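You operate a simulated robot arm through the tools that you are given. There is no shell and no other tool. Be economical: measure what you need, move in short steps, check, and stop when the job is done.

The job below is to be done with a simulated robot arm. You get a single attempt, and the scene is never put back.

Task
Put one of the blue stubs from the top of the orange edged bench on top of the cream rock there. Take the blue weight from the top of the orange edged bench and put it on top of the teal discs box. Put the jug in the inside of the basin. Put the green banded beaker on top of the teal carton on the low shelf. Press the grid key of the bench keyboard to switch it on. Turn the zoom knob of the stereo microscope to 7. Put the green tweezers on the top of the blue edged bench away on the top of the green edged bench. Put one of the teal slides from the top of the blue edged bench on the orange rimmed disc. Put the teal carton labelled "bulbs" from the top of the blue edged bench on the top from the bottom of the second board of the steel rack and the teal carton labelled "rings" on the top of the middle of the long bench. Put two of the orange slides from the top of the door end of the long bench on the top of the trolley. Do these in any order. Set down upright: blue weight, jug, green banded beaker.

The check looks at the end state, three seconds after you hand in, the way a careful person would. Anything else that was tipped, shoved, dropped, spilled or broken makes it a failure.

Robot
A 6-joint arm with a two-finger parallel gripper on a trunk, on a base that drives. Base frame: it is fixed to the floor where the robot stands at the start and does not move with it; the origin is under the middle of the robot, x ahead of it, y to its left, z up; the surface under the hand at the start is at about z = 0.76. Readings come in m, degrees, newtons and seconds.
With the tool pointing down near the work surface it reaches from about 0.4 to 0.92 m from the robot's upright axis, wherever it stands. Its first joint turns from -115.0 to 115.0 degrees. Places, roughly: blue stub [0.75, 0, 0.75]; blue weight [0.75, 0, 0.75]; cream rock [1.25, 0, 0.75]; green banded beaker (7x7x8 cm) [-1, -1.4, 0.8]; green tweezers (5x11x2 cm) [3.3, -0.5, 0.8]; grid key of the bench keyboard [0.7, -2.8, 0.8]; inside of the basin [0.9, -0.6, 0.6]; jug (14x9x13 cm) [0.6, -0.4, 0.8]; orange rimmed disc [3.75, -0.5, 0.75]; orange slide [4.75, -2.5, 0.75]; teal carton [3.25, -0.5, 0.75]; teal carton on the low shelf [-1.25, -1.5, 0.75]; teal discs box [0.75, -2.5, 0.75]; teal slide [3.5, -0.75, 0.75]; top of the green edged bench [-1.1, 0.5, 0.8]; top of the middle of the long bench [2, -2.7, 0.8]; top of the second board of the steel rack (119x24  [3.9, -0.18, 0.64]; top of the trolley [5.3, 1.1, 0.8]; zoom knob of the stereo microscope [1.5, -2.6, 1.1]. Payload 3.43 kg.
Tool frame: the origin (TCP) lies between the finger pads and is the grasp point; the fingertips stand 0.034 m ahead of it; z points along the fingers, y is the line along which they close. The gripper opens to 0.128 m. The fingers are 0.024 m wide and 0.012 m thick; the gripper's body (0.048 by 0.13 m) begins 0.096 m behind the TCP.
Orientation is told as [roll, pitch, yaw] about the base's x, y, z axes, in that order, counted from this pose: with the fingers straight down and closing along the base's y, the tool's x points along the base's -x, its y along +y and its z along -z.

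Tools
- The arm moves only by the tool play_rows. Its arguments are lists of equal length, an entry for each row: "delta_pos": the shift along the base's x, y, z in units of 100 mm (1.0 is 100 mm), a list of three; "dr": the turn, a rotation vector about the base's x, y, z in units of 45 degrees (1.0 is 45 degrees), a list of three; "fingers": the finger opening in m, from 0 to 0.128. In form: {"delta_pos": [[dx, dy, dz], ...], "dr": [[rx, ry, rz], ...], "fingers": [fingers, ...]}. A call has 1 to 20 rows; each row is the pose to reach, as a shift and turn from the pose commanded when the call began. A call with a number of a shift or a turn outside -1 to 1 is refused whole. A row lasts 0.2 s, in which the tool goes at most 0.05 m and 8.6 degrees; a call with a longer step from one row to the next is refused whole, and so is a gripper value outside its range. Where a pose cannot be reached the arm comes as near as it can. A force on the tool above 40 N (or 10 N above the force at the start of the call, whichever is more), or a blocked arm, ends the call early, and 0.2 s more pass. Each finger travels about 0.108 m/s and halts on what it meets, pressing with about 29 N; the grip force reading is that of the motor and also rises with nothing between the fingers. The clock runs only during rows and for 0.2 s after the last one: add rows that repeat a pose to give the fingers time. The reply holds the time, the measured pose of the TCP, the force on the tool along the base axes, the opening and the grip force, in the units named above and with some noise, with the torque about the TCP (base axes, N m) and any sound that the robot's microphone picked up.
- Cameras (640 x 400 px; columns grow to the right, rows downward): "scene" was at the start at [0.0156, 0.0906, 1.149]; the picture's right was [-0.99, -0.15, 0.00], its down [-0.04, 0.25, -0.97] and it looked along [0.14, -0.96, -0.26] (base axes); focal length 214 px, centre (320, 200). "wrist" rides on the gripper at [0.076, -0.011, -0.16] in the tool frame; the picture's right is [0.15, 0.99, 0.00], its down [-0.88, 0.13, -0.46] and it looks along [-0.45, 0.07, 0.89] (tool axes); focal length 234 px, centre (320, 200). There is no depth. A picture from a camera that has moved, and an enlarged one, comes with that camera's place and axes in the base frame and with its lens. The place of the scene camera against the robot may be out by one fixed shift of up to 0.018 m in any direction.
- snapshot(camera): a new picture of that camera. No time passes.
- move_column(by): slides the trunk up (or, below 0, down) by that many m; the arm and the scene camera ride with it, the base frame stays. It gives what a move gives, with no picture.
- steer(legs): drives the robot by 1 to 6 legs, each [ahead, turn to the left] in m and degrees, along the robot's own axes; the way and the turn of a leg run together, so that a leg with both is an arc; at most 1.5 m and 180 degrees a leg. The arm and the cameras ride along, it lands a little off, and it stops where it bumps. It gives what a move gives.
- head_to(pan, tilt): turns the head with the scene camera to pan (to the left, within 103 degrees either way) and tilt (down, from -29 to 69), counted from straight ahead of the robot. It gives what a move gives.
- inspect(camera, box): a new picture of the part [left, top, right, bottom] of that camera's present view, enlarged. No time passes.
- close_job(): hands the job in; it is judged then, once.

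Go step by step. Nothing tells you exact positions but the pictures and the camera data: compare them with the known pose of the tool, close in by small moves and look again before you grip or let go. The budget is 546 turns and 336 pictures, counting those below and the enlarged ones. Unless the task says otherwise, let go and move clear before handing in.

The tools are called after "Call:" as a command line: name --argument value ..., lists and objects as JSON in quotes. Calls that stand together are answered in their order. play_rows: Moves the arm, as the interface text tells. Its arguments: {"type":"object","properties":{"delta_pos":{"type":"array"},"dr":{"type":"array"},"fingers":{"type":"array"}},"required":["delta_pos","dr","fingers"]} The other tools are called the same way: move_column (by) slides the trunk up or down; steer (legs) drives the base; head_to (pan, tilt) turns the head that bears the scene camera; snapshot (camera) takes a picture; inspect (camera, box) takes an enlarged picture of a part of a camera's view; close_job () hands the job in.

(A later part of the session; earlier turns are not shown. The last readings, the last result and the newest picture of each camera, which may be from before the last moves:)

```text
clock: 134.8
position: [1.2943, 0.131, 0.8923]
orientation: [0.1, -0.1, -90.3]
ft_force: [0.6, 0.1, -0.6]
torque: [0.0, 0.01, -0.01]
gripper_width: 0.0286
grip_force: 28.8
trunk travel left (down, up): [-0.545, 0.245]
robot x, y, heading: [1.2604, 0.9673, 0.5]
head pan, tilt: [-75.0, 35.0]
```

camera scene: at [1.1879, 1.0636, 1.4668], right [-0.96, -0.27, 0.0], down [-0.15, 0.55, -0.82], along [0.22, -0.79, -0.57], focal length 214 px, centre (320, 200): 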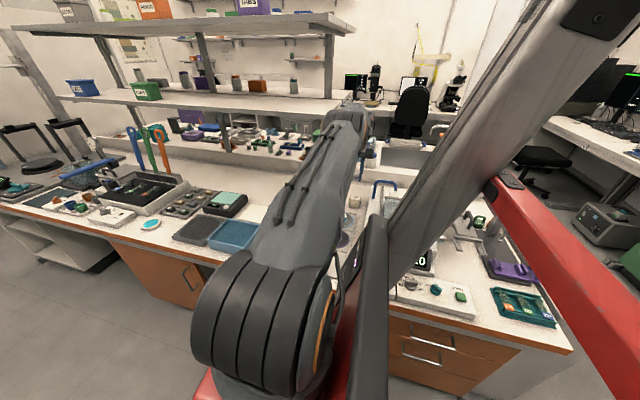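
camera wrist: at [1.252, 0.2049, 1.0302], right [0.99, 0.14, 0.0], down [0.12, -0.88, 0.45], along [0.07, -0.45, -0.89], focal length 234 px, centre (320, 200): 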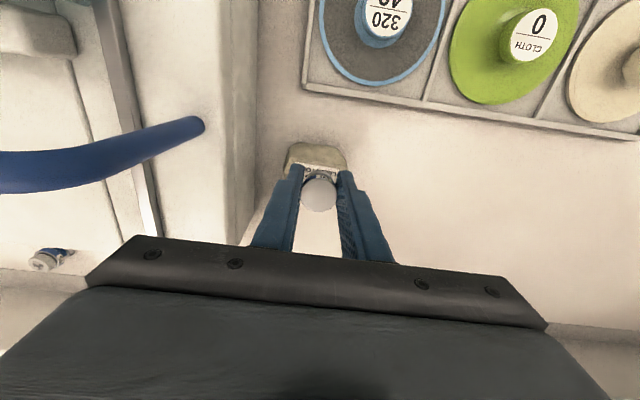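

Call:
snapshot --camera "wrist"

Call:
snapshot --camera "scene"

```text
274 pictures are left
camera wrist: at [1.2842, 0.2066, 1.0501], right [0.99, 0.14, 0.0], down [0.12, -0.88, 0.46], along [0.07, -0.45, -0.89], focal length 234 px, centre (320, 200)
```

wrist: 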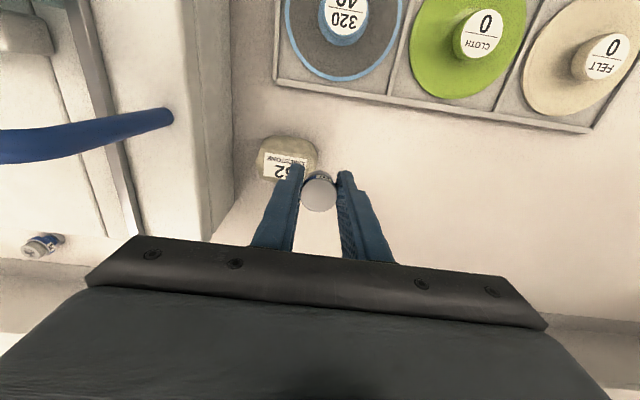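

```text
273 pictures are left
camera scene: at [1.238, 1.0642, 1.2868], right [-0.96, -0.27, 0.0], down [-0.15, 0.55, -0.82], along [0.22, -0.79, -0.57], focal length 214 px, centre (320, 200)
```

scene: 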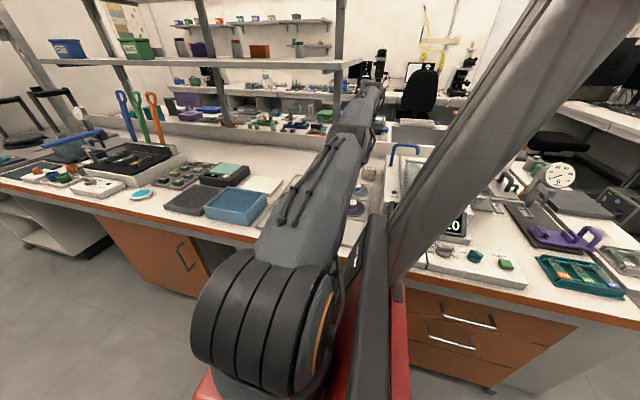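

Call:
play_rows --delta_pos '[[-0.15, -0.05, 0], [-0.3, -0.1, 0], [-0.3, -0.1, 0]]' --dr '[[0, 0, 0], [0, 0, 0], [0, 0, 0]]' --fingers '[0.015, 0.015, 0.015]'

Call:
snapshot --camera "wrist"

```text
clock: 135.6
position: [1.2661, 0.1339, 0.8892]
orientation: [0.1, -0.1, -90.4]
ft_force: [0.6, 0.1, -0.4]
torque: [0.02, 0.04, -0.02]
gripper_width: 0.0284
grip_force: 29.3
out of reach, approached as far as the arm can: row 1, 2, 3
trunk travel left (down, up): [-0.545, 0.245]
robot x, y, heading: [1.263, 0.9667, 0.7]
head pan, tilt: [-75.0, 35.0]
```

```text
272 pictures are left
camera wrist: at [1.2552, 0.2086, 1.0485], right [0.99, 0.14, 0.0], down [0.12, -0.88, 0.46], along [0.07, -0.45, -0.89], focal length 234 px, centre (320, 200)
```

wrist: 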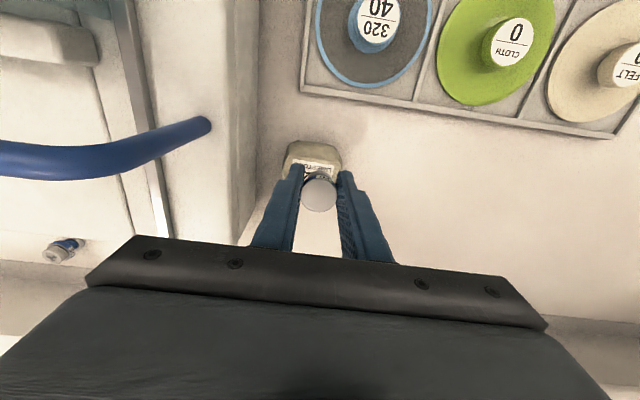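

Call:
play_rows --delta_pos '[[0, 0, 0.4], [0, 0, 0.8], [0, 0, 1.0]]' --dr '[[0, 0, 0], [0, 0, 0], [0, 0, 0]]' --fingers '[0.015, 0.015, 0.015]'

Call:
play_rows --delta_pos '[[0, 0, 0.4], [0, 0, 0.8], [0, 0, 1.0]]' --dr '[[0, 0, 0], [0, 0, 0], [0, 0, 0]]' --fingers '[0.015, 0.015, 0.015]'

Call:
move_column --by -0.18

Call:
play_rows --delta_pos '[[0, 0, 0]]' --dr '[[0, 0, 0]]' --fingers '[0.015]'

```text
clock: 136.4
position: [1.2691, 0.1517, 0.9859]
orientation: [0.1, -0.2, -90.3]
ft_force: [-1.1, -1.1, 0.2]
torque: [0.04, 0.0, 0.0]
gripper_width: 0.0285
grip_force: 29.1
out of reach, approached as far as the arm can: row 1, 2, 3
trunk travel left (down, up): [-0.545, 0.245]
robot x, y, heading: [1.26, 0.9705, 0.4]
head pan, tilt: [-75.0, 35.0]
```

```text
clock: 137.2
position: [1.2693, 0.1789, 1.0738]
orientation: [0.0, -0.2, -90.2]
ft_force: [0.2, -1.6, -1.1]
torque: [0.09, -0.02, 0.03]
gripper_width: 0.0283
grip_force: 28.6
out of reach, approached as far as the arm can: row 1, 2, 3
trunk travel left (down, up): [-0.545, 0.245]
robot x, y, heading: [1.2621, 0.9683, 0.6]
head pan, tilt: [-75.0, 35.0]
```

```text
clock: 139.2
position: [1.2948, 0.1809, 0.8938]
orientation: [0.1, -0.2, -90.3]
ft_force: [-0.3, -0.1, -0.1]
torque: [0.03, 0.02, 0.0]
gripper_width: 0.0282
grip_force: 28.8
trunk travel left (down, up): [-0.365, 0.425]
robot x, y, heading: [1.2664, 0.9672, 0.6]
head pan, tilt: [-75.0, 35.0]
```

```text
clock: 139.6
position: [1.2937, 0.1807, 0.8931]
orientation: [0.2, -0.3, -90.3]
ft_force: [0.6, -0.7, 0.9]
torque: [-0.02, -0.02, 0.0]
gripper_width: 0.0284
grip_force: 28.6
trunk travel left (down, up): [-0.365, 0.425]
robot x, y, heading: [1.2648, 0.9678, 0.4]
head pan, tilt: [-75.0, 35.0]
```

Call:
play_rows --delta_pos '[[-0.15, -0.3, 0], [-0.3, -0.6, -0.1], [-0.3, -0.6, -0.1]]' --dr '[[0, 0, 0], [0, 0, 0], [0, 0, 0]]' --fingers '[0.015, 0.015, 0.015]'

Call:
snapshot --camera "wrist"

```text
clock: 140.4
position: [1.2761, 0.1772, 0.8745]
orientation: [0.1, -0.1, -90.3]
ft_force: [0.2, -0.7, 0.3]
torque: [-0.01, 0.0, 0.01]
gripper_width: 0.0281
grip_force: 28.6
out of reach, approached as far as the arm can: row 1, 2, 3
trunk travel left (down, up): [-0.365, 0.425]
robot x, y, heading: [1.2618, 0.9666, 0.6]
head pan, tilt: [-75.0, 35.0]
```

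```text
271 pictures are left
camera wrist: at [1.2655, 0.2515, 1.034], right [0.99, 0.14, 0.0], down [0.12, -0.88, 0.46], along [0.07, -0.45, -0.89], focal length 234 px, centre (320, 200)
```

wrist: 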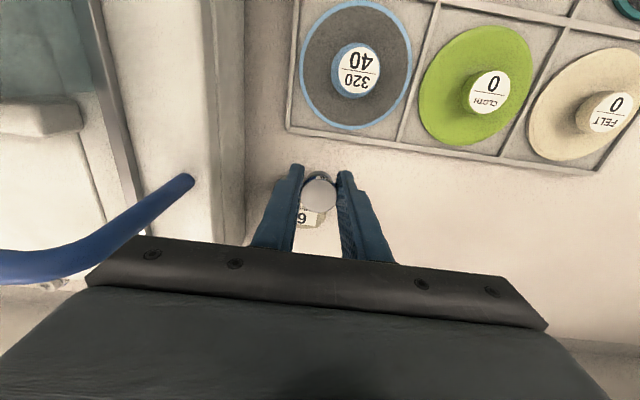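

The shoulder seems to sit ahead of the base origin, so I'll lift clear and back the base 0.22 m to put the rock closer to the arm's axis.

Call:
play_rows --delta_pos '[[0, 0.1, 0.4], [0, 0.2, 0.8], [0, 0.4, 1.0]]' --dr '[[0, 0, 0], [0, 0, 0], [0, 0, 0]]' --fingers '[0.015, 0.015, 0.015]'

Call:
play_rows --delta_pos '[[0, 0.1, 0.4], [0, 0.3, 0.8], [0, 0.6, 1.0]]' --dr '[[0, 0, 0], [0, 0, 0], [0, 0, 0]]' --fingers '[0.015, 0.015, 0.015]'

Call:
move_column --by 0.1

Call:
steer --legs '[[-0.25, 0]]'

```text
clock: 141.2
position: [1.2767, 0.2163, 0.9727]
orientation: [0.0, -0.3, -90.3]
ft_force: [0.2, 0.2, -1.4]
torque: [0.03, 0.01, 0.01]
gripper_width: 0.0282
grip_force: 28.9
out of reach, approached as far as the arm can: row 1, 2
trunk travel left (down, up): [-0.365, 0.425]
robot x, y, heading: [1.2621, 0.9664, 0.6]
head pan, tilt: [-75.0, 35.0]
```

```text
clock: 142.0
position: [1.2778, 0.2759, 1.0709]
orientation: [0.1, -0.1, -90.4]
ft_force: [-0.4, -0.5, -1.1]
torque: [0.07, 0.01, 0.0]
gripper_width: 0.0284
grip_force: 29.3
out of reach, approached as far as the arm can: row 1, 2
trunk travel left (down, up): [-0.365, 0.425]
robot x, y, heading: [1.2594, 0.9686, 0.4]
head pan, tilt: [-75.0, 35.0]
```

```text
clock: 143.3
position: [1.2762, 0.2772, 1.1706]
orientation: [0.2, -0.2, -90.3]
ft_force: [0.1, 0.0, -0.9]
torque: [0.0, -0.02, -0.02]
gripper_width: 0.0282
grip_force: 28.6
trunk travel left (down, up): [-0.465, 0.325]
robot x, y, heading: [1.2618, 0.9677, 0.7]
head pan, tilt: [-75.0, 35.0]
```

```text
clock: 145.2
position: [1.022, 0.2744, 1.1717]
orientation: [0.2, -0.2, -90.3]
ft_force: [-0.6, 0.2, 0.4]
torque: [0.0, -0.01, 0.01]
gripper_width: 0.0284
grip_force: 29.0
trunk travel left (down, up): [-0.465, 0.325]
robot x, y, heading: [1.0082, 0.9651, 0.8]
head pan, tilt: [-75.0, 35.0]
```

Call:
play_rows --delta_pos '[[0.4, 0, 0], [0.8, 0, 0], [1.0, -0.1, 0]]' --dr '[[0, 0, 0], [0, 0, 0], [0, 0, 0]]' --fingers '[0.015, 0.015, 0.015]'

Call:
play_rows --delta_pos '[[0.4, -0.1, 0], [0.8, -0.2, 0], [1.0, -0.4, 0]]' --dr '[[0, 0, 0], [0, 0, 0], [0, 0, 0]]' --fingers '[0.015, 0.015, 0.015]'

Call:
play_rows --delta_pos '[[0.2, -0.2, 0], [0.42, -0.5, 0], [0.42, -0.8, -0.4], [0.42, -1.0, -0.8], [0.42, -1.0, -1.0]]' --dr '[[0, 0, 0], [0, 0, 0], [0, 0, 0], [0, 0, 0], [0, 0, 0]]' --fingers '[0.015, 0.015, 0.015, 0.015, 0.015]'

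```text
clock: 146.0
position: [1.1234, 0.2647, 1.1727]
orientation: [0.1, -0.5, -90.4]
ft_force: [0.6, 1.2, 0.5]
torque: [-0.02, -0.04, 0.01]
gripper_width: 0.0282
grip_force: 29.0
trunk travel left (down, up): [-0.465, 0.325]
robot x, y, heading: [1.0079, 0.9658, 0.6]
head pan, tilt: [-75.0, 35.0]
```

```text
clock: 146.8
position: [1.2109, 0.2614, 1.1526]
orientation: [0.1, -0.4, -90.4]
ft_force: [-0.2, -0.2, -0.1]
torque: [0.0, 0.03, 0.01]
gripper_width: 0.0285
grip_force: 28.7
out of reach, approached as far as the arm can: row 1, 2, 3
trunk travel left (down, up): [-0.465, 0.325]
robot x, y, heading: [1.01, 0.9596, 1.0]
head pan, tilt: [-75.0, 35.0]
```

```text
clock: 148.0
position: [1.2391, 0.221, 1.071]
orientation: [0.1, -0.3, -90.2]
ft_force: [0.1, -1.0, -0.7]
torque: [0.01, 0.02, -0.01]
gripper_width: 0.0285
grip_force: 29.5
out of reach, approached as far as the arm can: row 1, 2, 3, 4, 5
trunk travel left (down, up): [-0.465, 0.325]
robot x, y, heading: [1.0088, 0.962, 0.9]
head pan, tilt: [-75.0, 35.0]
```

Reach is limiting, so I'll face the bench instead (front close to the edge puts the shoulder nearer). First bring the arm to the robot's front, clear of the bench.

Call:
play_rows --delta_pos '[[0.2, 0.3, 0], [0.4, 0.7, 0], [0.6, 1.0, 0]]' --dr '[[0, 0, 0.15], [0, 0, 0.3], [0, 0, 0.45]]' --fingers '[0.015, 0.015, 0.015]'

Call:
play_rows --delta_pos '[[0.3, 0.3, 0], [0.5, 0.7, 0], [0.7, 1.0, 0]]' --dr '[[0, 0, 0.15], [0, 0, 0.3], [0, 0, 0.45]]' --fingers '[0.015, 0.015, 0.015]'

Call:
play_rows --delta_pos '[[0.3, 0.3, 0], [0.5, 0.7, 0], [0.6, 1.0, 0]]' --dr '[[0, 0, 0.15], [0, 0, 0.3], [0, 0, 0.45]]' --fingers '[0.015, 0.015, 0.015]'

Call:
play_rows --delta_pos '[[0.1, 0.4, 0], [0.2, 0.8, 0], [0.2, 1.0, 0]]' --dr '[[0, 0, 0.15], [0, 0, 0.3], [0, 0, 0.45]]' --fingers '[0.015, 0.015, 0.015]'

Call:
play_rows --delta_pos '[[0.1, 0.4, 0], [0.1, 0.8, 0], [0.1, 1.0, 0]]' --dr '[[0, 0, 0.07], [0, 0, 0.14], [0, 0, 0.2]]' --fingers '[0.015, 0.015, 0.015]'

Call:
play_rows --delta_pos '[[0, 0.4, 0], [0, 0.8, 0], [0, 1.0, 0]]' --dr '[[0, 0, 0], [0, 0, 0], [0, 0, 0]]' --fingers '[0.015, 0.015, 0.015]'

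Call:
steer --legs '[[-0.35, 0], [0.5, 32], [0.1, 0], [0, -122]]'

```text
clock: 148.8
position: [1.3254, 0.2463, 1.0801]
orientation: [0.1, -0.2, -70.0]
ft_force: [-0.4, 0.0, -0.1]
torque: [0.0, -0.04, -0.01]
gripper_width: 0.0282
grip_force: 29.3
out of reach, approached as far as the arm can: row 1, 2, 3
trunk travel left (down, up): [-0.465, 0.325]
robot x, y, heading: [1.0053, 0.9622, 0.6]
head pan, tilt: [-75.0, 35.0]
```

```text
clock: 149.8
position: [1.4161, 0.3044, 1.1206]
orientation: [-2.1, -8.5, -49.5]
ft_force: [-0.4, -1.4, -2.0]
torque: [0.1, 0.04, -0.02]
gripper_width: 0.0281
grip_force: 29.1
out of reach, approached as far as the arm can: row 1, 2
trunk travel left (down, up): [-0.465, 0.325]
robot x, y, heading: [1.0088, 0.9625, 0.6]
head pan, tilt: [-75.0, 35.0]
stopped in row 3: the arm was blocked; the commanded pose is now the measured one
```

```text
clock: 150.6
position: [1.4756, 0.4039, 1.1268]
orientation: [-2.1, -8.8, -29.3]
ft_force: [0.3, -0.6, -0.1]
torque: [0.04, -0.02, -0.01]
gripper_width: 0.0282
grip_force: 29.1
trunk travel left (down, up): [-0.465, 0.325]
robot x, y, heading: [1.0093, 0.9668, 1.0]
head pan, tilt: [-75.0, 35.0]
```

```text
clock: 151.4
position: [1.4958, 0.5056, 1.1244]
orientation: [-2.1, -8.8, -8.8]
ft_force: [0.2, -0.9, -0.8]
torque: [0.05, -0.02, -0.03]
gripper_width: 0.0282
grip_force: 28.9
trunk travel left (down, up): [-0.465, 0.325]
robot x, y, heading: [1.0073, 0.9633, 0.7]
head pan, tilt: [-75.0, 35.0]
```

```text
clock: 152.2
position: [1.5061, 0.606, 1.1261]
orientation: [-2.1, -8.7, 0.0]
ft_force: [0.3, -0.6, -0.8]
torque: [0.03, 0.0, -0.03]
gripper_width: 0.0282
grip_force: 29.6
trunk travel left (down, up): [-0.465, 0.325]
robot x, y, heading: [1.0092, 0.9648, 1.0]
head pan, tilt: [-75.0, 35.0]
```

```text
clock: 153.0
position: [1.5061, 0.7059, 1.1258]
orientation: [-2.1, -8.7, 0.0]
ft_force: [-0.1, -0.6, -0.1]
torque: [0.04, 0.01, 0.0]
gripper_width: 0.0282
grip_force: 28.4
trunk travel left (down, up): [-0.465, 0.325]
robot x, y, heading: [1.006, 0.9637, 0.6]
head pan, tilt: [-75.0, 35.0]
```

```text
clock: 163.6
position: [0.95, 0.6533, 1.125]
orientation: [-2.1, -8.7, -90.0]
ft_force: [0.5, 0.6, -0.7]
torque: [-0.03, 0.02, -0.02]
gripper_width: 0.0284
grip_force: 29.0
trunk travel left (down, up): [-0.465, 0.325]
robot x, y, heading: [1.2079, 1.1509, -89.1]
head pan, tilt: [-75.0, 35.0]
```

Call:
steer --legs '[[0.14, 0]]'

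Call:
play_rows --delta_pos '[[0.1, 0.1, 0], [0.3, 0.2, 0], [0.6, 0.3, 0], [1.0, 0.3, 0]]' --dr '[[0.1, -0.02, 0], [0.193, -0.047, 0], [0.193, -0.047, 0], [0.193, -0.047, 0]]' --fingers '[0.015, 0.015, 0.015, 0.015]'

Call:
head_to --pan 0 --tilt 45

Call:
snapshot --camera "scene"

Call:
snapshot --camera "wrist"

```text
clock: 164.9
position: [0.9523, 0.5128, 1.1247]
orientation: [-2.1, -8.7, -90.0]
ft_force: [0.6, -0.9, -0.7]
torque: [0.0, -0.01, 0.01]
gripper_width: 0.0282
grip_force: 28.8
trunk travel left (down, up): [-0.465, 0.325]
robot x, y, heading: [1.2077, 1.0139, -89.4]
head pan, tilt: [-75.0, 35.0]
```

```text
clock: 165.9
position: [1.0544, 0.5433, 1.1268]
orientation: [0.0, 0.0, -90.1]
ft_force: [0.7, -0.5, -0.3]
torque: [0.0, 0.0, 0.01]
gripper_width: 0.0283
grip_force: 28.9
trunk travel left (down, up): [-0.465, 0.325]
robot x, y, heading: [1.2097, 1.0142, -89.4]
head pan, tilt: [-75.0, 35.0]
```

```text
clock: 167.4
position: [1.0527, 0.5426, 1.1267]
orientation: [0.0, 0.0, -90.1]
ft_force: [-0.4, -0.1, -1.1]
torque: [-0.02, 0.0, 0.02]
gripper_width: 0.0284
grip_force: 28.8
trunk travel left (down, up): [-0.465, 0.325]
robot x, y, heading: [1.2059, 1.0102, -89.0]
head pan, tilt: [0.0, 45.0]
```

```text
270 pictures are left
camera scene: at [1.4038, 0.9434, 1.1919], right [-1.0, -0.01, 0.0], down [-0.01, 0.71, -0.71], along [0.01, -0.71, -0.71], focal length 214 px, centre (320, 200)
```

scene: 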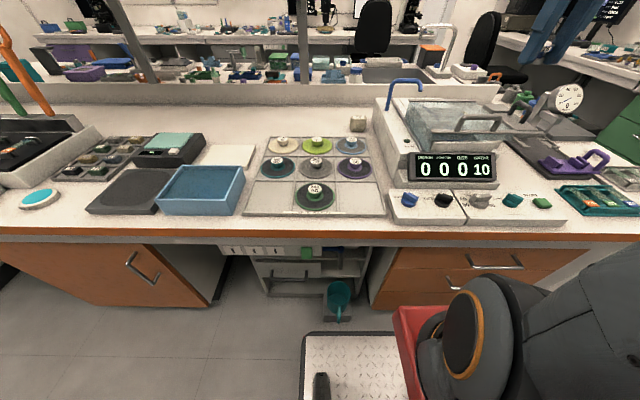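

```text
269 pictures are left
camera wrist: at [1.0421, 0.6184, 1.2861], right [0.99, 0.14, 0.0], down [0.13, -0.88, 0.46], along [0.07, -0.45, -0.89], focal length 234 px, centre (320, 200)
```

wrist: 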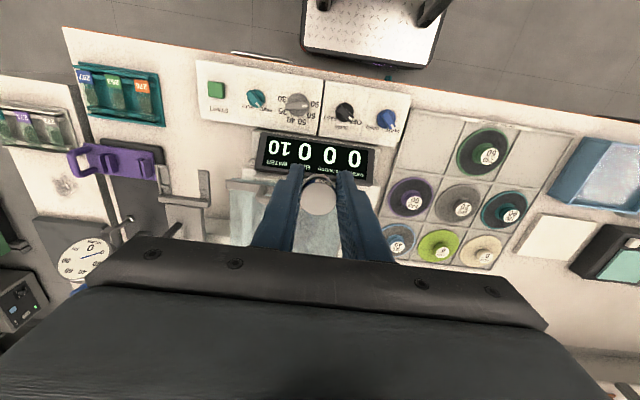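

Facing the bench gives a clear view with the rock at image (358,122). Moving over it.

Call:
play_rows --delta_pos '[[0.35, -0.3, 0], [0.7, -0.6, 0], [1.0, -1.0, 0]]' --dr '[[0, 0, 0], [0, 0, 0], [0, 0, 0]]' --fingers '[0.015, 0.015, 0.015]'

Call:
play_rows --delta_pos '[[0.35, -0.3, 0], [0.7, -0.6, 0], [1.0, -0.9, 0], [1.0, -1.0, -0.4], [1.0, -1.0, -0.8]]' --dr '[[0, 0, 0], [0, 0, 0], [0, 0, 0], [0, 0, 0], [0, 0, 0]]' --fingers '[0.015, 0.015, 0.015, 0.015, 0.015]'

Call:
play_rows --delta_pos '[[0.1, -0.4, 0], [0.1, -0.8, 0], [0.1, -1.0, 0]]' --dr '[[0, 0, 0], [0, 0, 0], [0, 0, 0]]' --fingers '[0.015, 0.015, 0.015]'

Call:
play_rows --delta_pos '[[0, -0.4, 0], [0, -0.8, -0.1], [0, -1.0, -0.4], [0, -1.0, -0.7]]' --dr '[[0, 0, 0], [0, 0, 0], [0, 0, 0], [0, 0, 0]]' --fingers '[0.015, 0.015, 0.015, 0.015]'

Call:
snapshot --camera "wrist"

Call:
inspect --camera "scene" --box '[310, 60, 430, 160]'

```text
clock: 168.2
position: [1.1537, 0.4412, 1.1252]
orientation: [0.0, -0.1, -90.3]
ft_force: [-0.1, -0.4, -0.4]
torque: [-0.06, -0.02, 0.01]
gripper_width: 0.0283
grip_force: 29.1
trunk travel left (down, up): [-0.465, 0.325]
robot x, y, heading: [1.2072, 1.0092, -89.6]
head pan, tilt: [0.0, 45.0]
```

```text
clock: 169.4
position: [1.252, 0.3435, 1.0424]
orientation: [0.0, -0.1, -90.2]
ft_force: [-0.2, 0.8, -0.2]
torque: [0.0, -0.04, 0.0]
gripper_width: 0.0282
grip_force: 29.1
trunk travel left (down, up): [-0.465, 0.325]
robot x, y, heading: [1.2086, 1.01, -89.3]
head pan, tilt: [0.0, 45.0]
```

```text
clock: 170.2
position: [1.2613, 0.2436, 1.0428]
orientation: [0.0, -0.1, -90.1]
ft_force: [-0.6, 0.3, 0.7]
torque: [-0.04, 0.0, 0.02]
gripper_width: 0.0282
grip_force: 28.9
trunk travel left (down, up): [-0.465, 0.325]
robot x, y, heading: [1.2083, 1.0135, -89.3]
head pan, tilt: [0.0, 45.0]
```

```text
clock: 171.2
position: [1.2633, 0.1443, 0.9745]
orientation: [0.0, 0.0, -90.0]
ft_force: [0.3, 0.5, 0.9]
torque: [0.01, -0.04, -0.01]
gripper_width: 0.0282
grip_force: 28.7
trunk travel left (down, up): [-0.465, 0.325]
robot x, y, heading: [1.2091, 1.0152, -89.3]
head pan, tilt: [0.0, 45.0]
```

```text
268 pictures are left
camera wrist: at [1.2519, 0.219, 1.1345], right [0.99, 0.14, 0.0], down [0.13, -0.88, 0.46], along [0.07, -0.45, -0.89], focal length 234 px, centre (320, 200)
```

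wrist: 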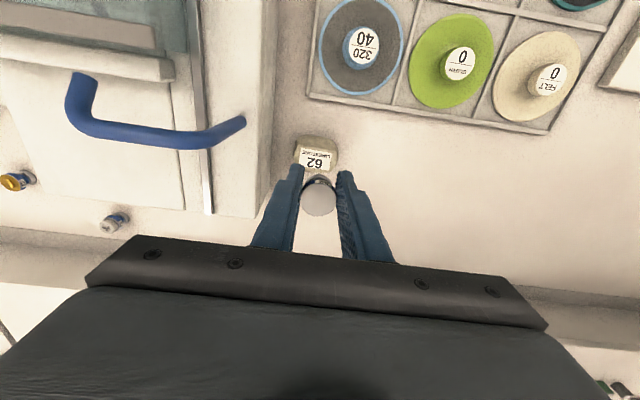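

```text
4.00 times, centred on (370, 110) of scene
camera zoom: at [1.4039, 0.9433, 1.1919], right [-1.0, -0.01, 0.0], down [-0.01, 0.71, -0.71], along [0.01, -0.71, -0.71], focal length 858 px, centre (120, 560)
```

zoom: 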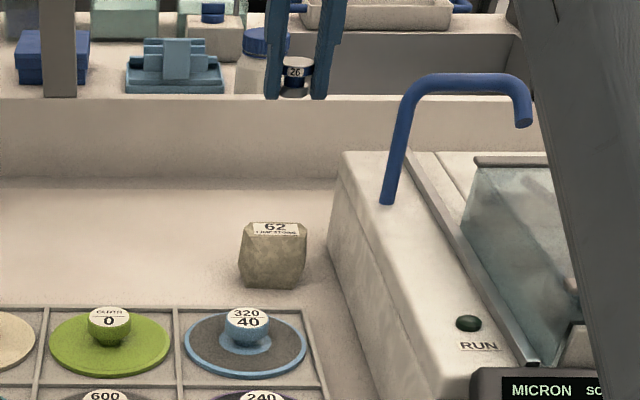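

Call:
play_rows --delta_pos '[[0, -0.1, -0.3], [0, -0.2, -0.6], [0, -0.23, -0.9], [0, -0.23, -1.0]]' --dr '[[0, 0, 0], [0, 0, 0], [0, 0, 0], [0, 0, 0]]' --fingers '[0.015, 0.015, 0.015, 0.015]'

Call:
inspect --camera "scene" --box '[330, 80, 390, 140]'

Call:
inspect --camera "wrist" --box '[270, 120, 370, 220]'

```text
clock: 172.2
position: [1.2618, 0.1211, 0.8762]
orientation: [0.0, 0.0, -90.2]
ft_force: [0.4, 0.6, -0.1]
torque: [0.01, 0.02, 0.03]
gripper_width: 0.0282
grip_force: 28.5
trunk travel left (down, up): [-0.465, 0.325]
robot x, y, heading: [1.2081, 1.0116, -89.2]
head pan, tilt: [0.0, 45.0]
```

```text
6.67 times, centred on (360, 110) of scene
camera zoom: at [1.4039, 0.9434, 1.1919], right [-1.0, -0.01, 0.0], down [-0.01, 0.71, -0.71], along [0.01, -0.71, -0.71], focal length 1430 px, centre (53, 800)
```

zoom: 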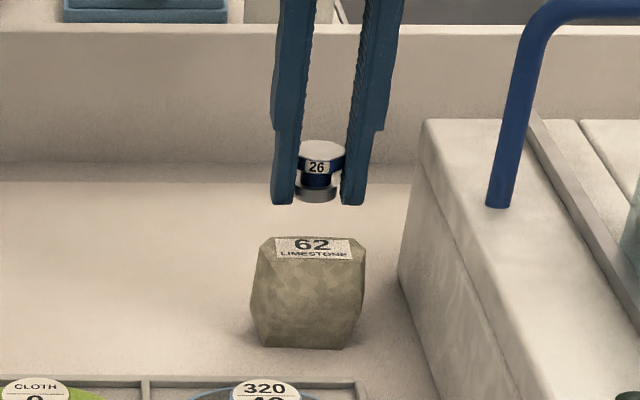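

```text
4.00 times, centred on (320, 170) of wrist
camera zoom: at [1.2508, 0.1959, 1.0358], right [0.99, 0.14, 0.0], down [0.13, -0.88, 0.46], along [0.07, -0.45, -0.89], focal length 937 px, centre (320, 320)
```

zoom: 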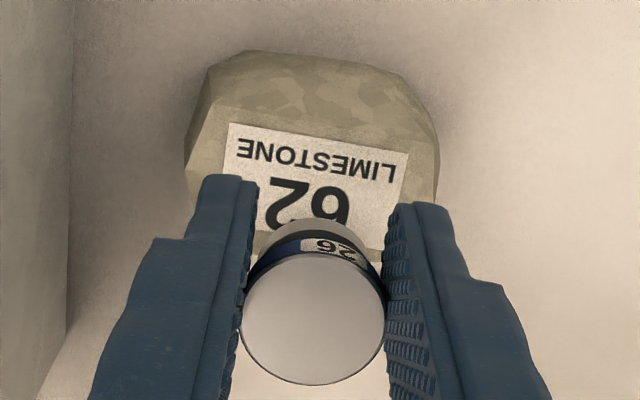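

Call:
play_rows --delta_pos '[[0, 0, -0.1], [0, 0, -0.18], [0, 0, -0.18]]' --dr '[[0, 0, 0], [0, 0, 0], [0, 0, 0]]' --fingers '[0.015, 0.015, 0.015]'

Call:
inspect --camera "scene" --box '[330, 80, 390, 140]'

```text
clock: 173.0
position: [1.2621, 0.1194, 0.8567]
orientation: [0.0, -0.1, -90.1]
ft_force: [-0.3, -0.3, -0.3]
torque: [0.0, 0.05, -0.03]
gripper_width: 0.0283
grip_force: 28.9
trunk travel left (down, up): [-0.465, 0.325]
robot x, y, heading: [1.2069, 1.0122, -89.1]
head pan, tilt: [0.0, 45.0]
```

```text
6.67 times, centred on (360, 110) of scene
camera zoom: at [1.4039, 0.9433, 1.1919], right [-1.0, -0.01, 0.0], down [-0.01, 0.71, -0.71], along [0.01, -0.71, -0.71], focal length 1430 px, centre (53, 800)
```

zoom: 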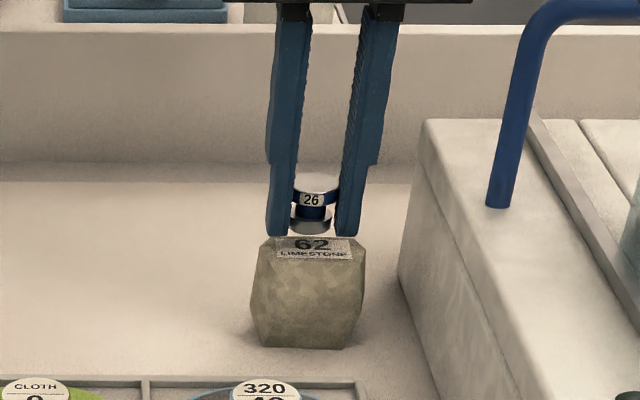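

Call:
play_rows --delta_pos '[[0, 0, -0.03], [0, 0, -0.06], [0, 0, -0.06]]' --dr '[[0, 0, 0], [0, 0, 0], [0, 0, 0]]' --fingers '[0.015, 0.015, 0.015]'

Call:
play_rows --delta_pos '[[0, 0, -0.02], [0, 0, -0.03], [0, 0, -0.03]]' --dr '[[0, 0, 0], [0, 0, 0], [0, 0, 0]]' --fingers '[0.015, 0.015, 0.015]'

Call:
inspect --camera "scene" --box '[330, 80, 390, 140]'

```text
clock: 173.8
position: [1.263, 0.1212, 0.8517]
orientation: [0.0, 0.0, -90.1]
ft_force: [0.1, 0.1, -0.5]
torque: [0.0, -0.03, -0.03]
gripper_width: 0.0284
grip_force: 28.6
trunk travel left (down, up): [-0.465, 0.325]
robot x, y, heading: [1.2072, 1.0141, -89.2]
head pan, tilt: [0.0, 45.0]
```

```text
clock: 174.6
position: [1.2623, 0.1202, 0.8474]
orientation: [0.1, -0.2, -90.1]
ft_force: [0.6, -1.0, 0.5]
torque: [-0.02, 0.0, 0.0]
gripper_width: 0.0285
grip_force: 29.3
trunk travel left (down, up): [-0.465, 0.325]
robot x, y, heading: [1.2062, 1.0086, -89.4]
head pan, tilt: [0.0, 45.0]
```

```text
6.67 times, centred on (360, 110) of scene
camera zoom: at [1.4039, 0.9433, 1.1919], right [-1.0, -0.01, 0.0], down [-0.01, 0.71, -0.71], along [0.01, -0.71, -0.71], focal length 1430 px, centre (53, 800)
```

zoom: 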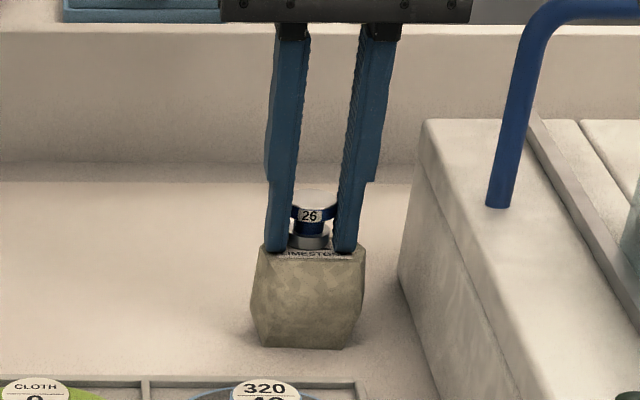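

Call:
play_rows --delta_pos '[[0, 0, -0.02], [0, 0, -0.03], [0, 0, -0.03]]' --dr '[[0, 0, 0], [0, 0, 0], [0, 0, 0]]' --fingers '[0.015, 0.015, 0.015]'

Call:
play_rows --delta_pos '[[0, 0, -0.02], [0, 0, -0.02]]' --dr '[[0, 0, 0], [0, 0, 0]]' --fingers '[0.015, 0.015]'

Call:
inspect --camera "scene" --box '[330, 80, 390, 140]'

```text
clock: 175.4
position: [1.2621, 0.1194, 0.8465]
orientation: [0.1, -0.2, -90.2]
ft_force: [0.5, 6.4, 24.2]
torque: [0.51, 0.0, 0.0]
gripper_width: 0.0281
grip_force: 28.7
trunk travel left (down, up): [-0.465, 0.325]
robot x, y, heading: [1.2061, 1.0077, -89.1]
head pan, tilt: [0.0, 45.0]
```

```text
clock: 175.9
position: [1.2621, 0.1178, 0.8473]
orientation: [-0.1, -0.4, -90.0]
ft_force: [0.9, 1.9, 11.3]
torque: [0.19, -0.01, -0.04]
gripper_width: 0.0285
grip_force: 28.3
trunk travel left (down, up): [-0.465, 0.325]
robot x, y, heading: [1.2064, 1.0113, -89.5]
head pan, tilt: [0.0, 45.0]
stopped in row 2: the force on the tool passed its limit at 41 N (the readings are from after the stop); the commanded pose is now the measured one
```

```text
6.67 times, centred on (360, 110) of scene
camera zoom: at [1.4039, 0.9439, 1.1917], right [-1.0, -0.01, 0.0], down [-0.01, 0.71, -0.71], along [0.01, -0.71, -0.71], focal length 1430 px, centre (53, 800)
```

zoom: 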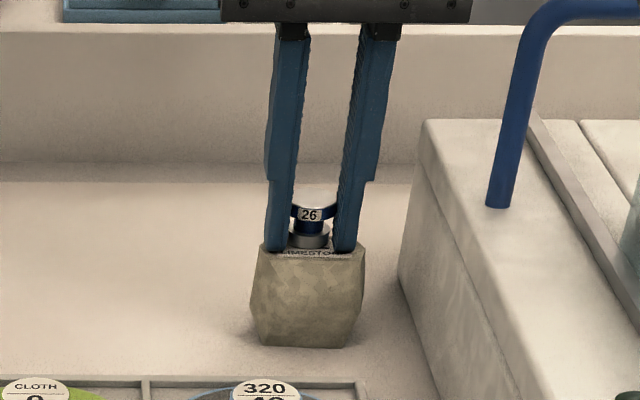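

Contact made. Opening gently and rising straight up.

Call:
play_rows --delta_pos '[[0, 0, 0.01], [0, 0, 0.01], [0, 0, 0.01], [0, 0, 0.01], [0, 0, 0.2], [0, 0, 0.6], [0, 0, 1.0]]' --dr '[[0, 0, 0], [0, 0, 0], [0, 0, 0], [0, 0, 0], [0, 0, 0], [0, 0, 0], [0, 0, 0]]' --fingers '[0.03, 0.04, 0.05, 0.05, 0.05, 0.05, 0.05]'

Call:
inspect --camera "scene" --box '[330, 80, 390, 140]'

Call:
inspect --camera "wrist" --box '[270, 120, 370, 220]'

```text
clock: 177.5
position: [1.2627, 0.1191, 0.9457]
orientation: [0.0, -0.4, -90.1]
ft_force: [-0.5, 0.8, 0.4]
torque: [-0.03, -0.01, -0.03]
gripper_width: 0.0502
grip_force: 0.1
trunk travel left (down, up): [-0.465, 0.325]
robot x, y, heading: [1.2103, 1.0108, -89.4]
head pan, tilt: [0.0, 45.0]
```

```text
6.67 times, centred on (360, 110) of scene
camera zoom: at [1.4039, 0.9433, 1.1918], right [-1.0, -0.01, 0.0], down [-0.01, 0.71, -0.71], along [0.01, -0.71, -0.71], focal length 1430 px, centre (53, 800)
```

zoom: 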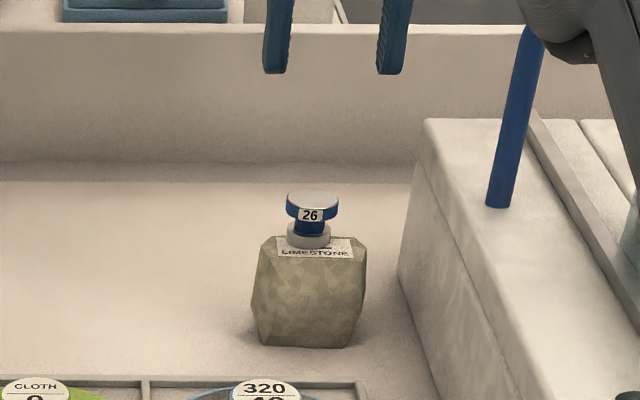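

```text
4.00 times, centred on (320, 170) of wrist
camera zoom: at [1.2515, 0.1946, 1.1056], right [0.99, 0.14, 0.0], down [0.13, -0.88, 0.46], along [0.07, -0.45, -0.89], focal length 937 px, centre (320, 320)
```

zoom: 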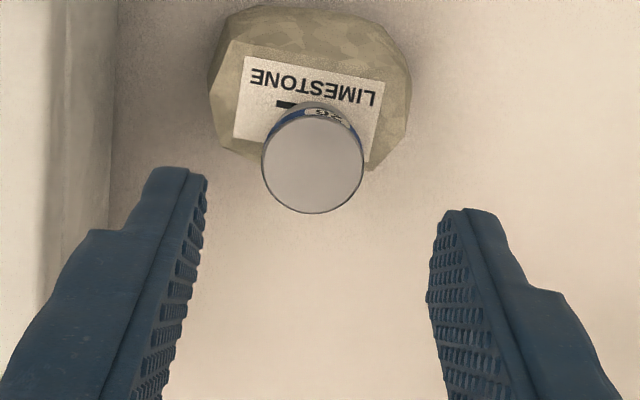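

The stub stands on the rock. Next the blue 200 g weight: tuck the arm and drive back to the front of the bench.

Call:
play_rows --delta_pos '[[0, 0, 0.4], [0, 0.2, 0.8], [0, 0.5, 1.0], [0, 1.0, 1.0]]' --dr '[[0, 0, 0], [0, 0, 0], [0, 0, 0], [0, 0, 0]]' --fingers '[0.05, 0.05, 0.05, 0.05]'

Call:
play_rows --delta_pos '[[-0.1, 0.4, 0.2], [-0.2, 0.8, 0.3], [-0.4, 1.0, 0.5]]' --dr '[[0, 0, 0], [0, 0, 0], [0, 0, 0]]' --fingers '[0.08, 0.08, 0.08]'

Call:
play_rows --delta_pos '[[-0.1, 0.4, 0], [-0.2, 0.8, 0], [-0.2, 1.0, 0]]' --dr '[[0, 0, 0], [0, 0, 0], [0, 0, 0]]' --fingers '[0.08, 0.08, 0.08]'

Call:
steer --legs '[[-0.2, 0], [0, 90], [-1.38, 0], [0, -90], [1.15, 0], [0, 90]]'

Call:
snapshot --camera "scene"

```text
clock: 178.5
position: [1.263, 0.2203, 1.0452]
orientation: [0.0, -0.2, -90.1]
ft_force: [-0.6, -1.3, -0.9]
torque: [0.07, -0.01, 0.02]
gripper_width: 0.0498
grip_force: 0.0
out of reach, approached as far as the arm can: row 1, 2
trunk travel left (down, up): [-0.465, 0.325]
robot x, y, heading: [1.2105, 1.0094, -89.4]
head pan, tilt: [0.0, 45.0]
```

```text
clock: 179.3
position: [1.2231, 0.3184, 1.0952]
orientation: [0.0, -0.3, -90.1]
ft_force: [0.4, -0.5, -0.7]
torque: [0.02, 0.02, 0.0]
gripper_width: 0.08
grip_force: 0.0
trunk travel left (down, up): [-0.465, 0.325]
robot x, y, heading: [1.2091, 1.0092, -89.2]
head pan, tilt: [0.0, 45.0]
```

```text
clock: 180.1
position: [1.2026, 0.4187, 1.0952]
orientation: [0.0, -0.3, -90.1]
ft_force: [0.6, -0.5, -0.6]
torque: [0.03, 0.02, -0.01]
gripper_width: 0.0801
grip_force: 0.1
trunk travel left (down, up): [-0.465, 0.325]
robot x, y, heading: [1.2044, 1.0089, -89.2]
head pan, tilt: [0.0, 45.0]
```

```text
clock: 205.2
position: [0.3874, -0.0176, 1.0961]
orientation: [0.0, -0.4, -4.2]
ft_force: [0.1, -0.1, 0.1]
torque: [-0.01, 0.01, -0.05]
gripper_width: 0.0801
grip_force: 0.1
trunk travel left (down, up): [-0.465, 0.325]
robot x, y, heading: [-0.2003, 0.0262, -3.2]
head pan, tilt: [0.0, 45.0]
```

```text
259 pictures are left
camera scene: at [-0.1336, 0.2066, 1.1919], right [-0.06, -1.0, 0.0], down [-0.71, 0.04, -0.71], along [0.71, -0.04, -0.71], focal length 214 px, centre (320, 200)
```

scene: 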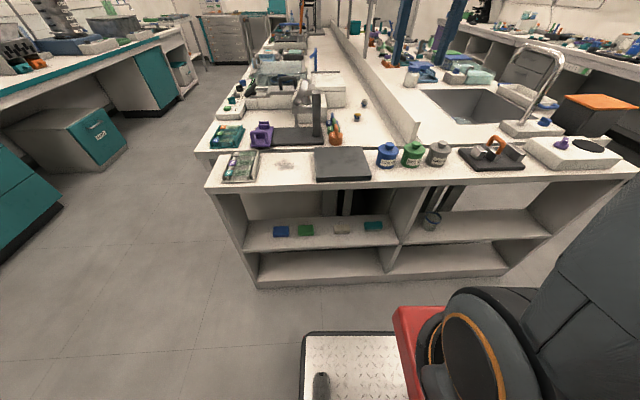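

Call:
steer --legs '[[0.19, 3]]'

Call:
play_rows --delta_pos '[[0.2, 0.4, 0], [0.4, 0.8, 0], [0.6, 1.0, 0]]' --dr '[[0, 0, 0], [0, 0, 0], [0, 0, 0.03]]' --fingers '[0.08, 0.08, 0.08]'

Call:
snapshot --camera "wrist"

Call:
inspect --camera "scene" --box '[270, 80, 390, 180]'

```text
clock: 206.7
position: [0.5732, 0.0088, 1.0959]
orientation: [0.0, -0.4, -0.9]
ft_force: [0.4, 0.5, -0.2]
torque: [-0.02, 0.01, 0.02]
gripper_width: 0.08
grip_force: 0.1
trunk travel left (down, up): [-0.465, 0.325]
robot x, y, heading: [-0.0204, 0.0208, -0.1]
head pan, tilt: [0.0, 45.0]
```

```text
clock: 207.5
position: [0.6309, 0.1091, 1.0967]
orientation: [-0.1, -0.3, 0.4]
ft_force: [-0.6, -1.1, 0.4]
torque: [0.03, -0.01, -0.01]
gripper_width: 0.0799
grip_force: 0.1
trunk travel left (down, up): [-0.465, 0.325]
robot x, y, heading: [-0.0193, 0.0197, 0.0]
head pan, tilt: [0.0, 45.0]
```

```text
258 pictures are left
camera wrist: at [0.5551, 0.0969, 1.2552], right [-0.15, 0.99, 0.0], down [0.88, 0.14, 0.46], along [0.46, 0.07, -0.89], focal length 234 px, centre (320, 200)
```

wrist: 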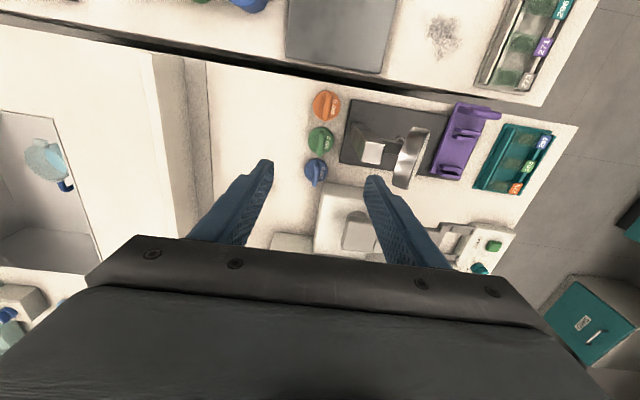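

```text
4.00 times, centred on (330, 130) of scene
camera zoom: at [0.0392, 0.2045, 1.1919], right [0.0, -1.0, 0.0], down [-0.71, 0.0, -0.71], along [0.71, 0.0, -0.71], focal length 858 px, centre (280, 480)
```

zoom: 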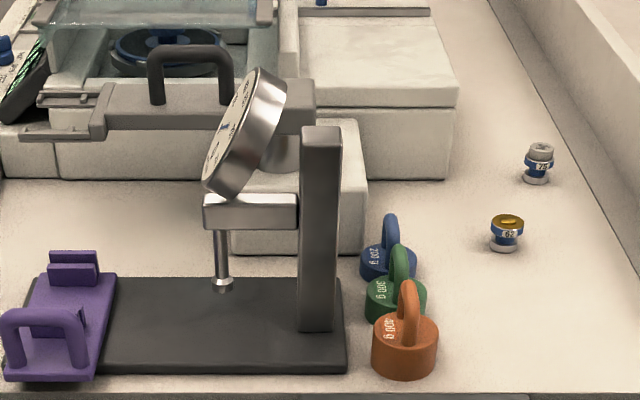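

Call:
inspect --camera "wrist" --box '[270, 70, 390, 200]'

Call:
inspect --camera "scene" --box '[325, 110, 385, 170]'

```text
3.08 times, centred on (330, 135) of wrist
camera zoom: at [0.5551, 0.0969, 1.2552], right [-0.15, 0.99, 0.0], down [0.88, 0.14, 0.46], along [0.46, 0.07, -0.89], focal length 720 px, centre (289, 400)
```

zoom: 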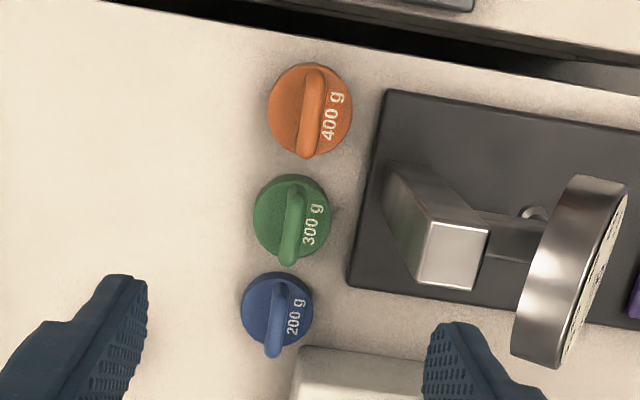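

```text
6.67 times, centred on (355, 140) of scene
camera zoom: at [0.0392, 0.2045, 1.1919], right [0.0, -1.0, 0.0], down [-0.71, 0.0, -0.71], along [0.71, 0.0, -0.71], focal length 1430 px, centre (87, 600)
```

zoom: 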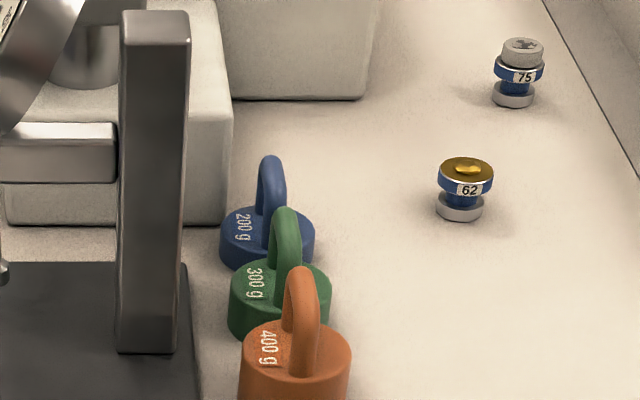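

The weight's handle loop lies along x at about (0.731, 0.114), top z≈0.827; I'll pinch it across y, slightly toward -x to stay clear of the white block.

Call:
play_rows --delta_pos '[[0.3, 0, 0], [0.6, 0.03, -0.1], [0.91, 0.05, -0.4], [0.91, 0.05, -0.8], [0.91, 0.05, -1.0]]' --dr '[[0, 0, 0], [0, 0, 0], [0, 0, 0], [0, 0, 0], [0, 0, 0]]' --fingers '[0.045, 0.045, 0.045, 0.045, 0.045]'

Call:
snapshot --camera "wrist"

Call:
inspect --camera "scene" --box '[300, 90, 400, 170]'

```text
clock: 208.7
position: [0.7239, 0.114, 0.9949]
orientation: [0.0, -0.3, 0.5]
ft_force: [0.9, 0.8, 0.2]
torque: [-0.02, -0.02, 0.0]
gripper_width: 0.0451
grip_force: 0.0
trunk travel left (down, up): [-0.465, 0.325]
robot x, y, heading: [-0.0195, 0.0233, 0.1]
head pan, tilt: [0.0, 45.0]
```

```text
254 pictures are left
camera wrist: at [0.6479, 0.1012, 1.1541], right [-0.15, 0.99, 0.0], down [0.88, 0.14, 0.46], along [0.46, 0.07, -0.89], focal length 234 px, centre (320, 200)
```

wrist: 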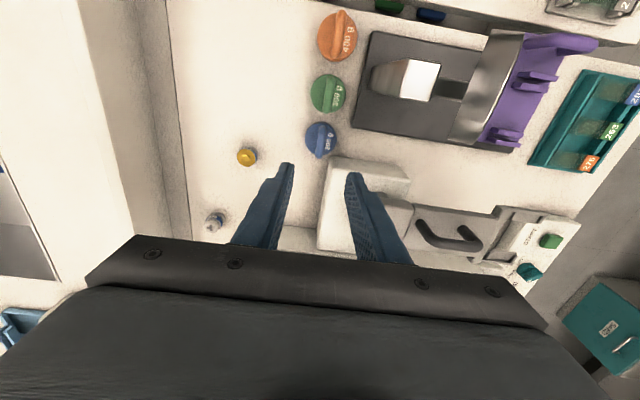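

```text
5.00 times, centred on (350, 130) of scene
camera zoom: at [0.0394, 0.2047, 1.1919], right [0.0, -1.0, 0.0], down [-0.71, 0.0, -0.71], along [0.71, 0.0, -0.71], focal length 1072 px, centre (170, 550)
```

zoom: 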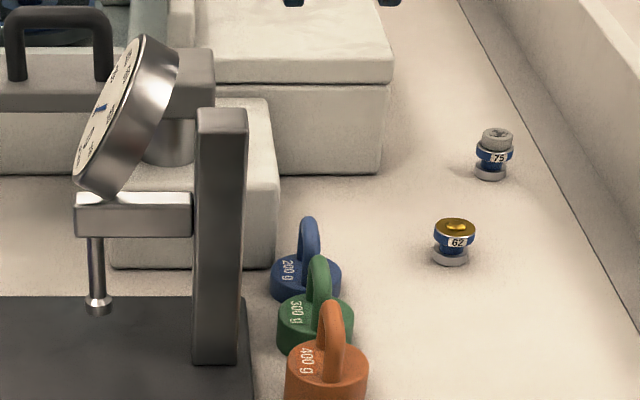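

Call:
play_rows --delta_pos '[[-0.03, 0, -0.3], [-0.03, 0, -0.6], [-0.03, 0, -0.9], [-0.03, 0, -1.0]]' --dr '[[0, 0, 0], [0, 0, 0], [0, 0, 0], [0, 0, 0]]' --fingers '[0.045, 0.045, 0.045, 0.045]'

Call:
inspect --camera "wrist" --box '[240, 120, 400, 240]'

Call:
inspect --camera "scene" --box '[300, 90, 400, 170]'

```text
clock: 209.7
position: [0.7193, 0.1126, 0.8954]
orientation: [0.0, -0.4, 0.4]
ft_force: [-0.5, -0.3, -0.6]
torque: [0.01, -0.04, 0.01]
gripper_width: 0.0448
grip_force: 0.1
trunk travel left (down, up): [-0.465, 0.325]
robot x, y, heading: [-0.0191, 0.0199, -0.2]
head pan, tilt: [0.0, 45.0]
```

```text
3.33 times, centred on (320, 180) of wrist
camera zoom: at [0.6441, 0.1004, 1.0554], right [-0.15, 0.99, 0.0], down [0.88, 0.14, 0.46], along [0.45, 0.07, -0.89], focal length 781 px, centre (320, 267)
```

zoom: 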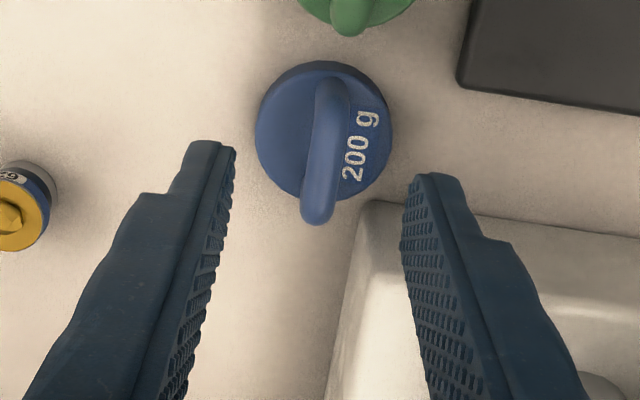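

```text
5.00 times, centred on (350, 130) of scene
camera zoom: at [0.0394, 0.2047, 1.1919], right [0.0, -1.0, 0.0], down [-0.71, 0.0, -0.71], along [0.71, 0.0, -0.71], focal length 1072 px, centre (170, 550)
```

zoom: 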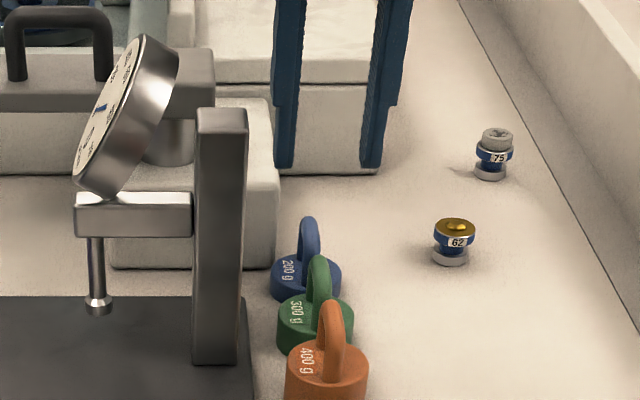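

Call:
play_rows --delta_pos '[[0, 0.04, -0.3], [0, 0.04, -0.6], [0, 0.04, -0.72]]' --dr '[[0, 0, 0], [0, 0, 0], [0, 0, 0]]' --fingers '[0.045, 0.045, 0.045]'

Call:
inspect --camera "wrist" --box '[240, 120, 400, 240]'

Call:
inspect --camera "scene" --box '[300, 90, 400, 170]'

```text
clock: 210.5
position: [0.7204, 0.1159, 0.8231]
orientation: [-0.1, -0.3, 0.4]
ft_force: [-0.4, 0.1, 0.2]
torque: [0.01, -0.01, 0.02]
gripper_width: 0.0453
grip_force: 0.0
trunk travel left (down, up): [-0.465, 0.325]
robot x, y, heading: [-0.0173, 0.0238, -0.0]
head pan, tilt: [0.0, 45.0]
```

```text
3.33 times, centred on (320, 180) of wrist
camera zoom: at [0.6441, 0.1043, 0.9835], right [-0.15, 0.99, 0.0], down [0.88, 0.14, 0.46], along [0.46, 0.07, -0.89], focal length 781 px, centre (320, 267)
```

zoom: 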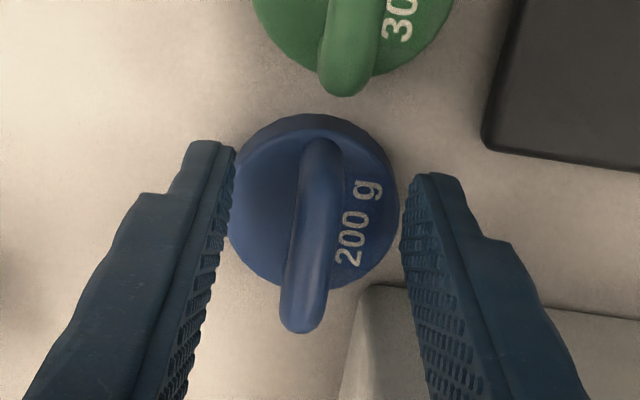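

```text
5.00 times, centred on (350, 130) of scene
camera zoom: at [0.0394, 0.2047, 1.1919], right [0.0, -1.0, 0.0], down [-0.71, 0.0, -0.71], along [0.71, 0.0, -0.71], focal length 1072 px, centre (170, 550)
```

zoom: 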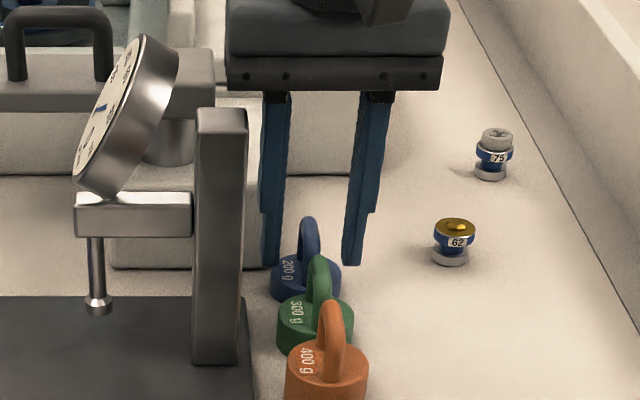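

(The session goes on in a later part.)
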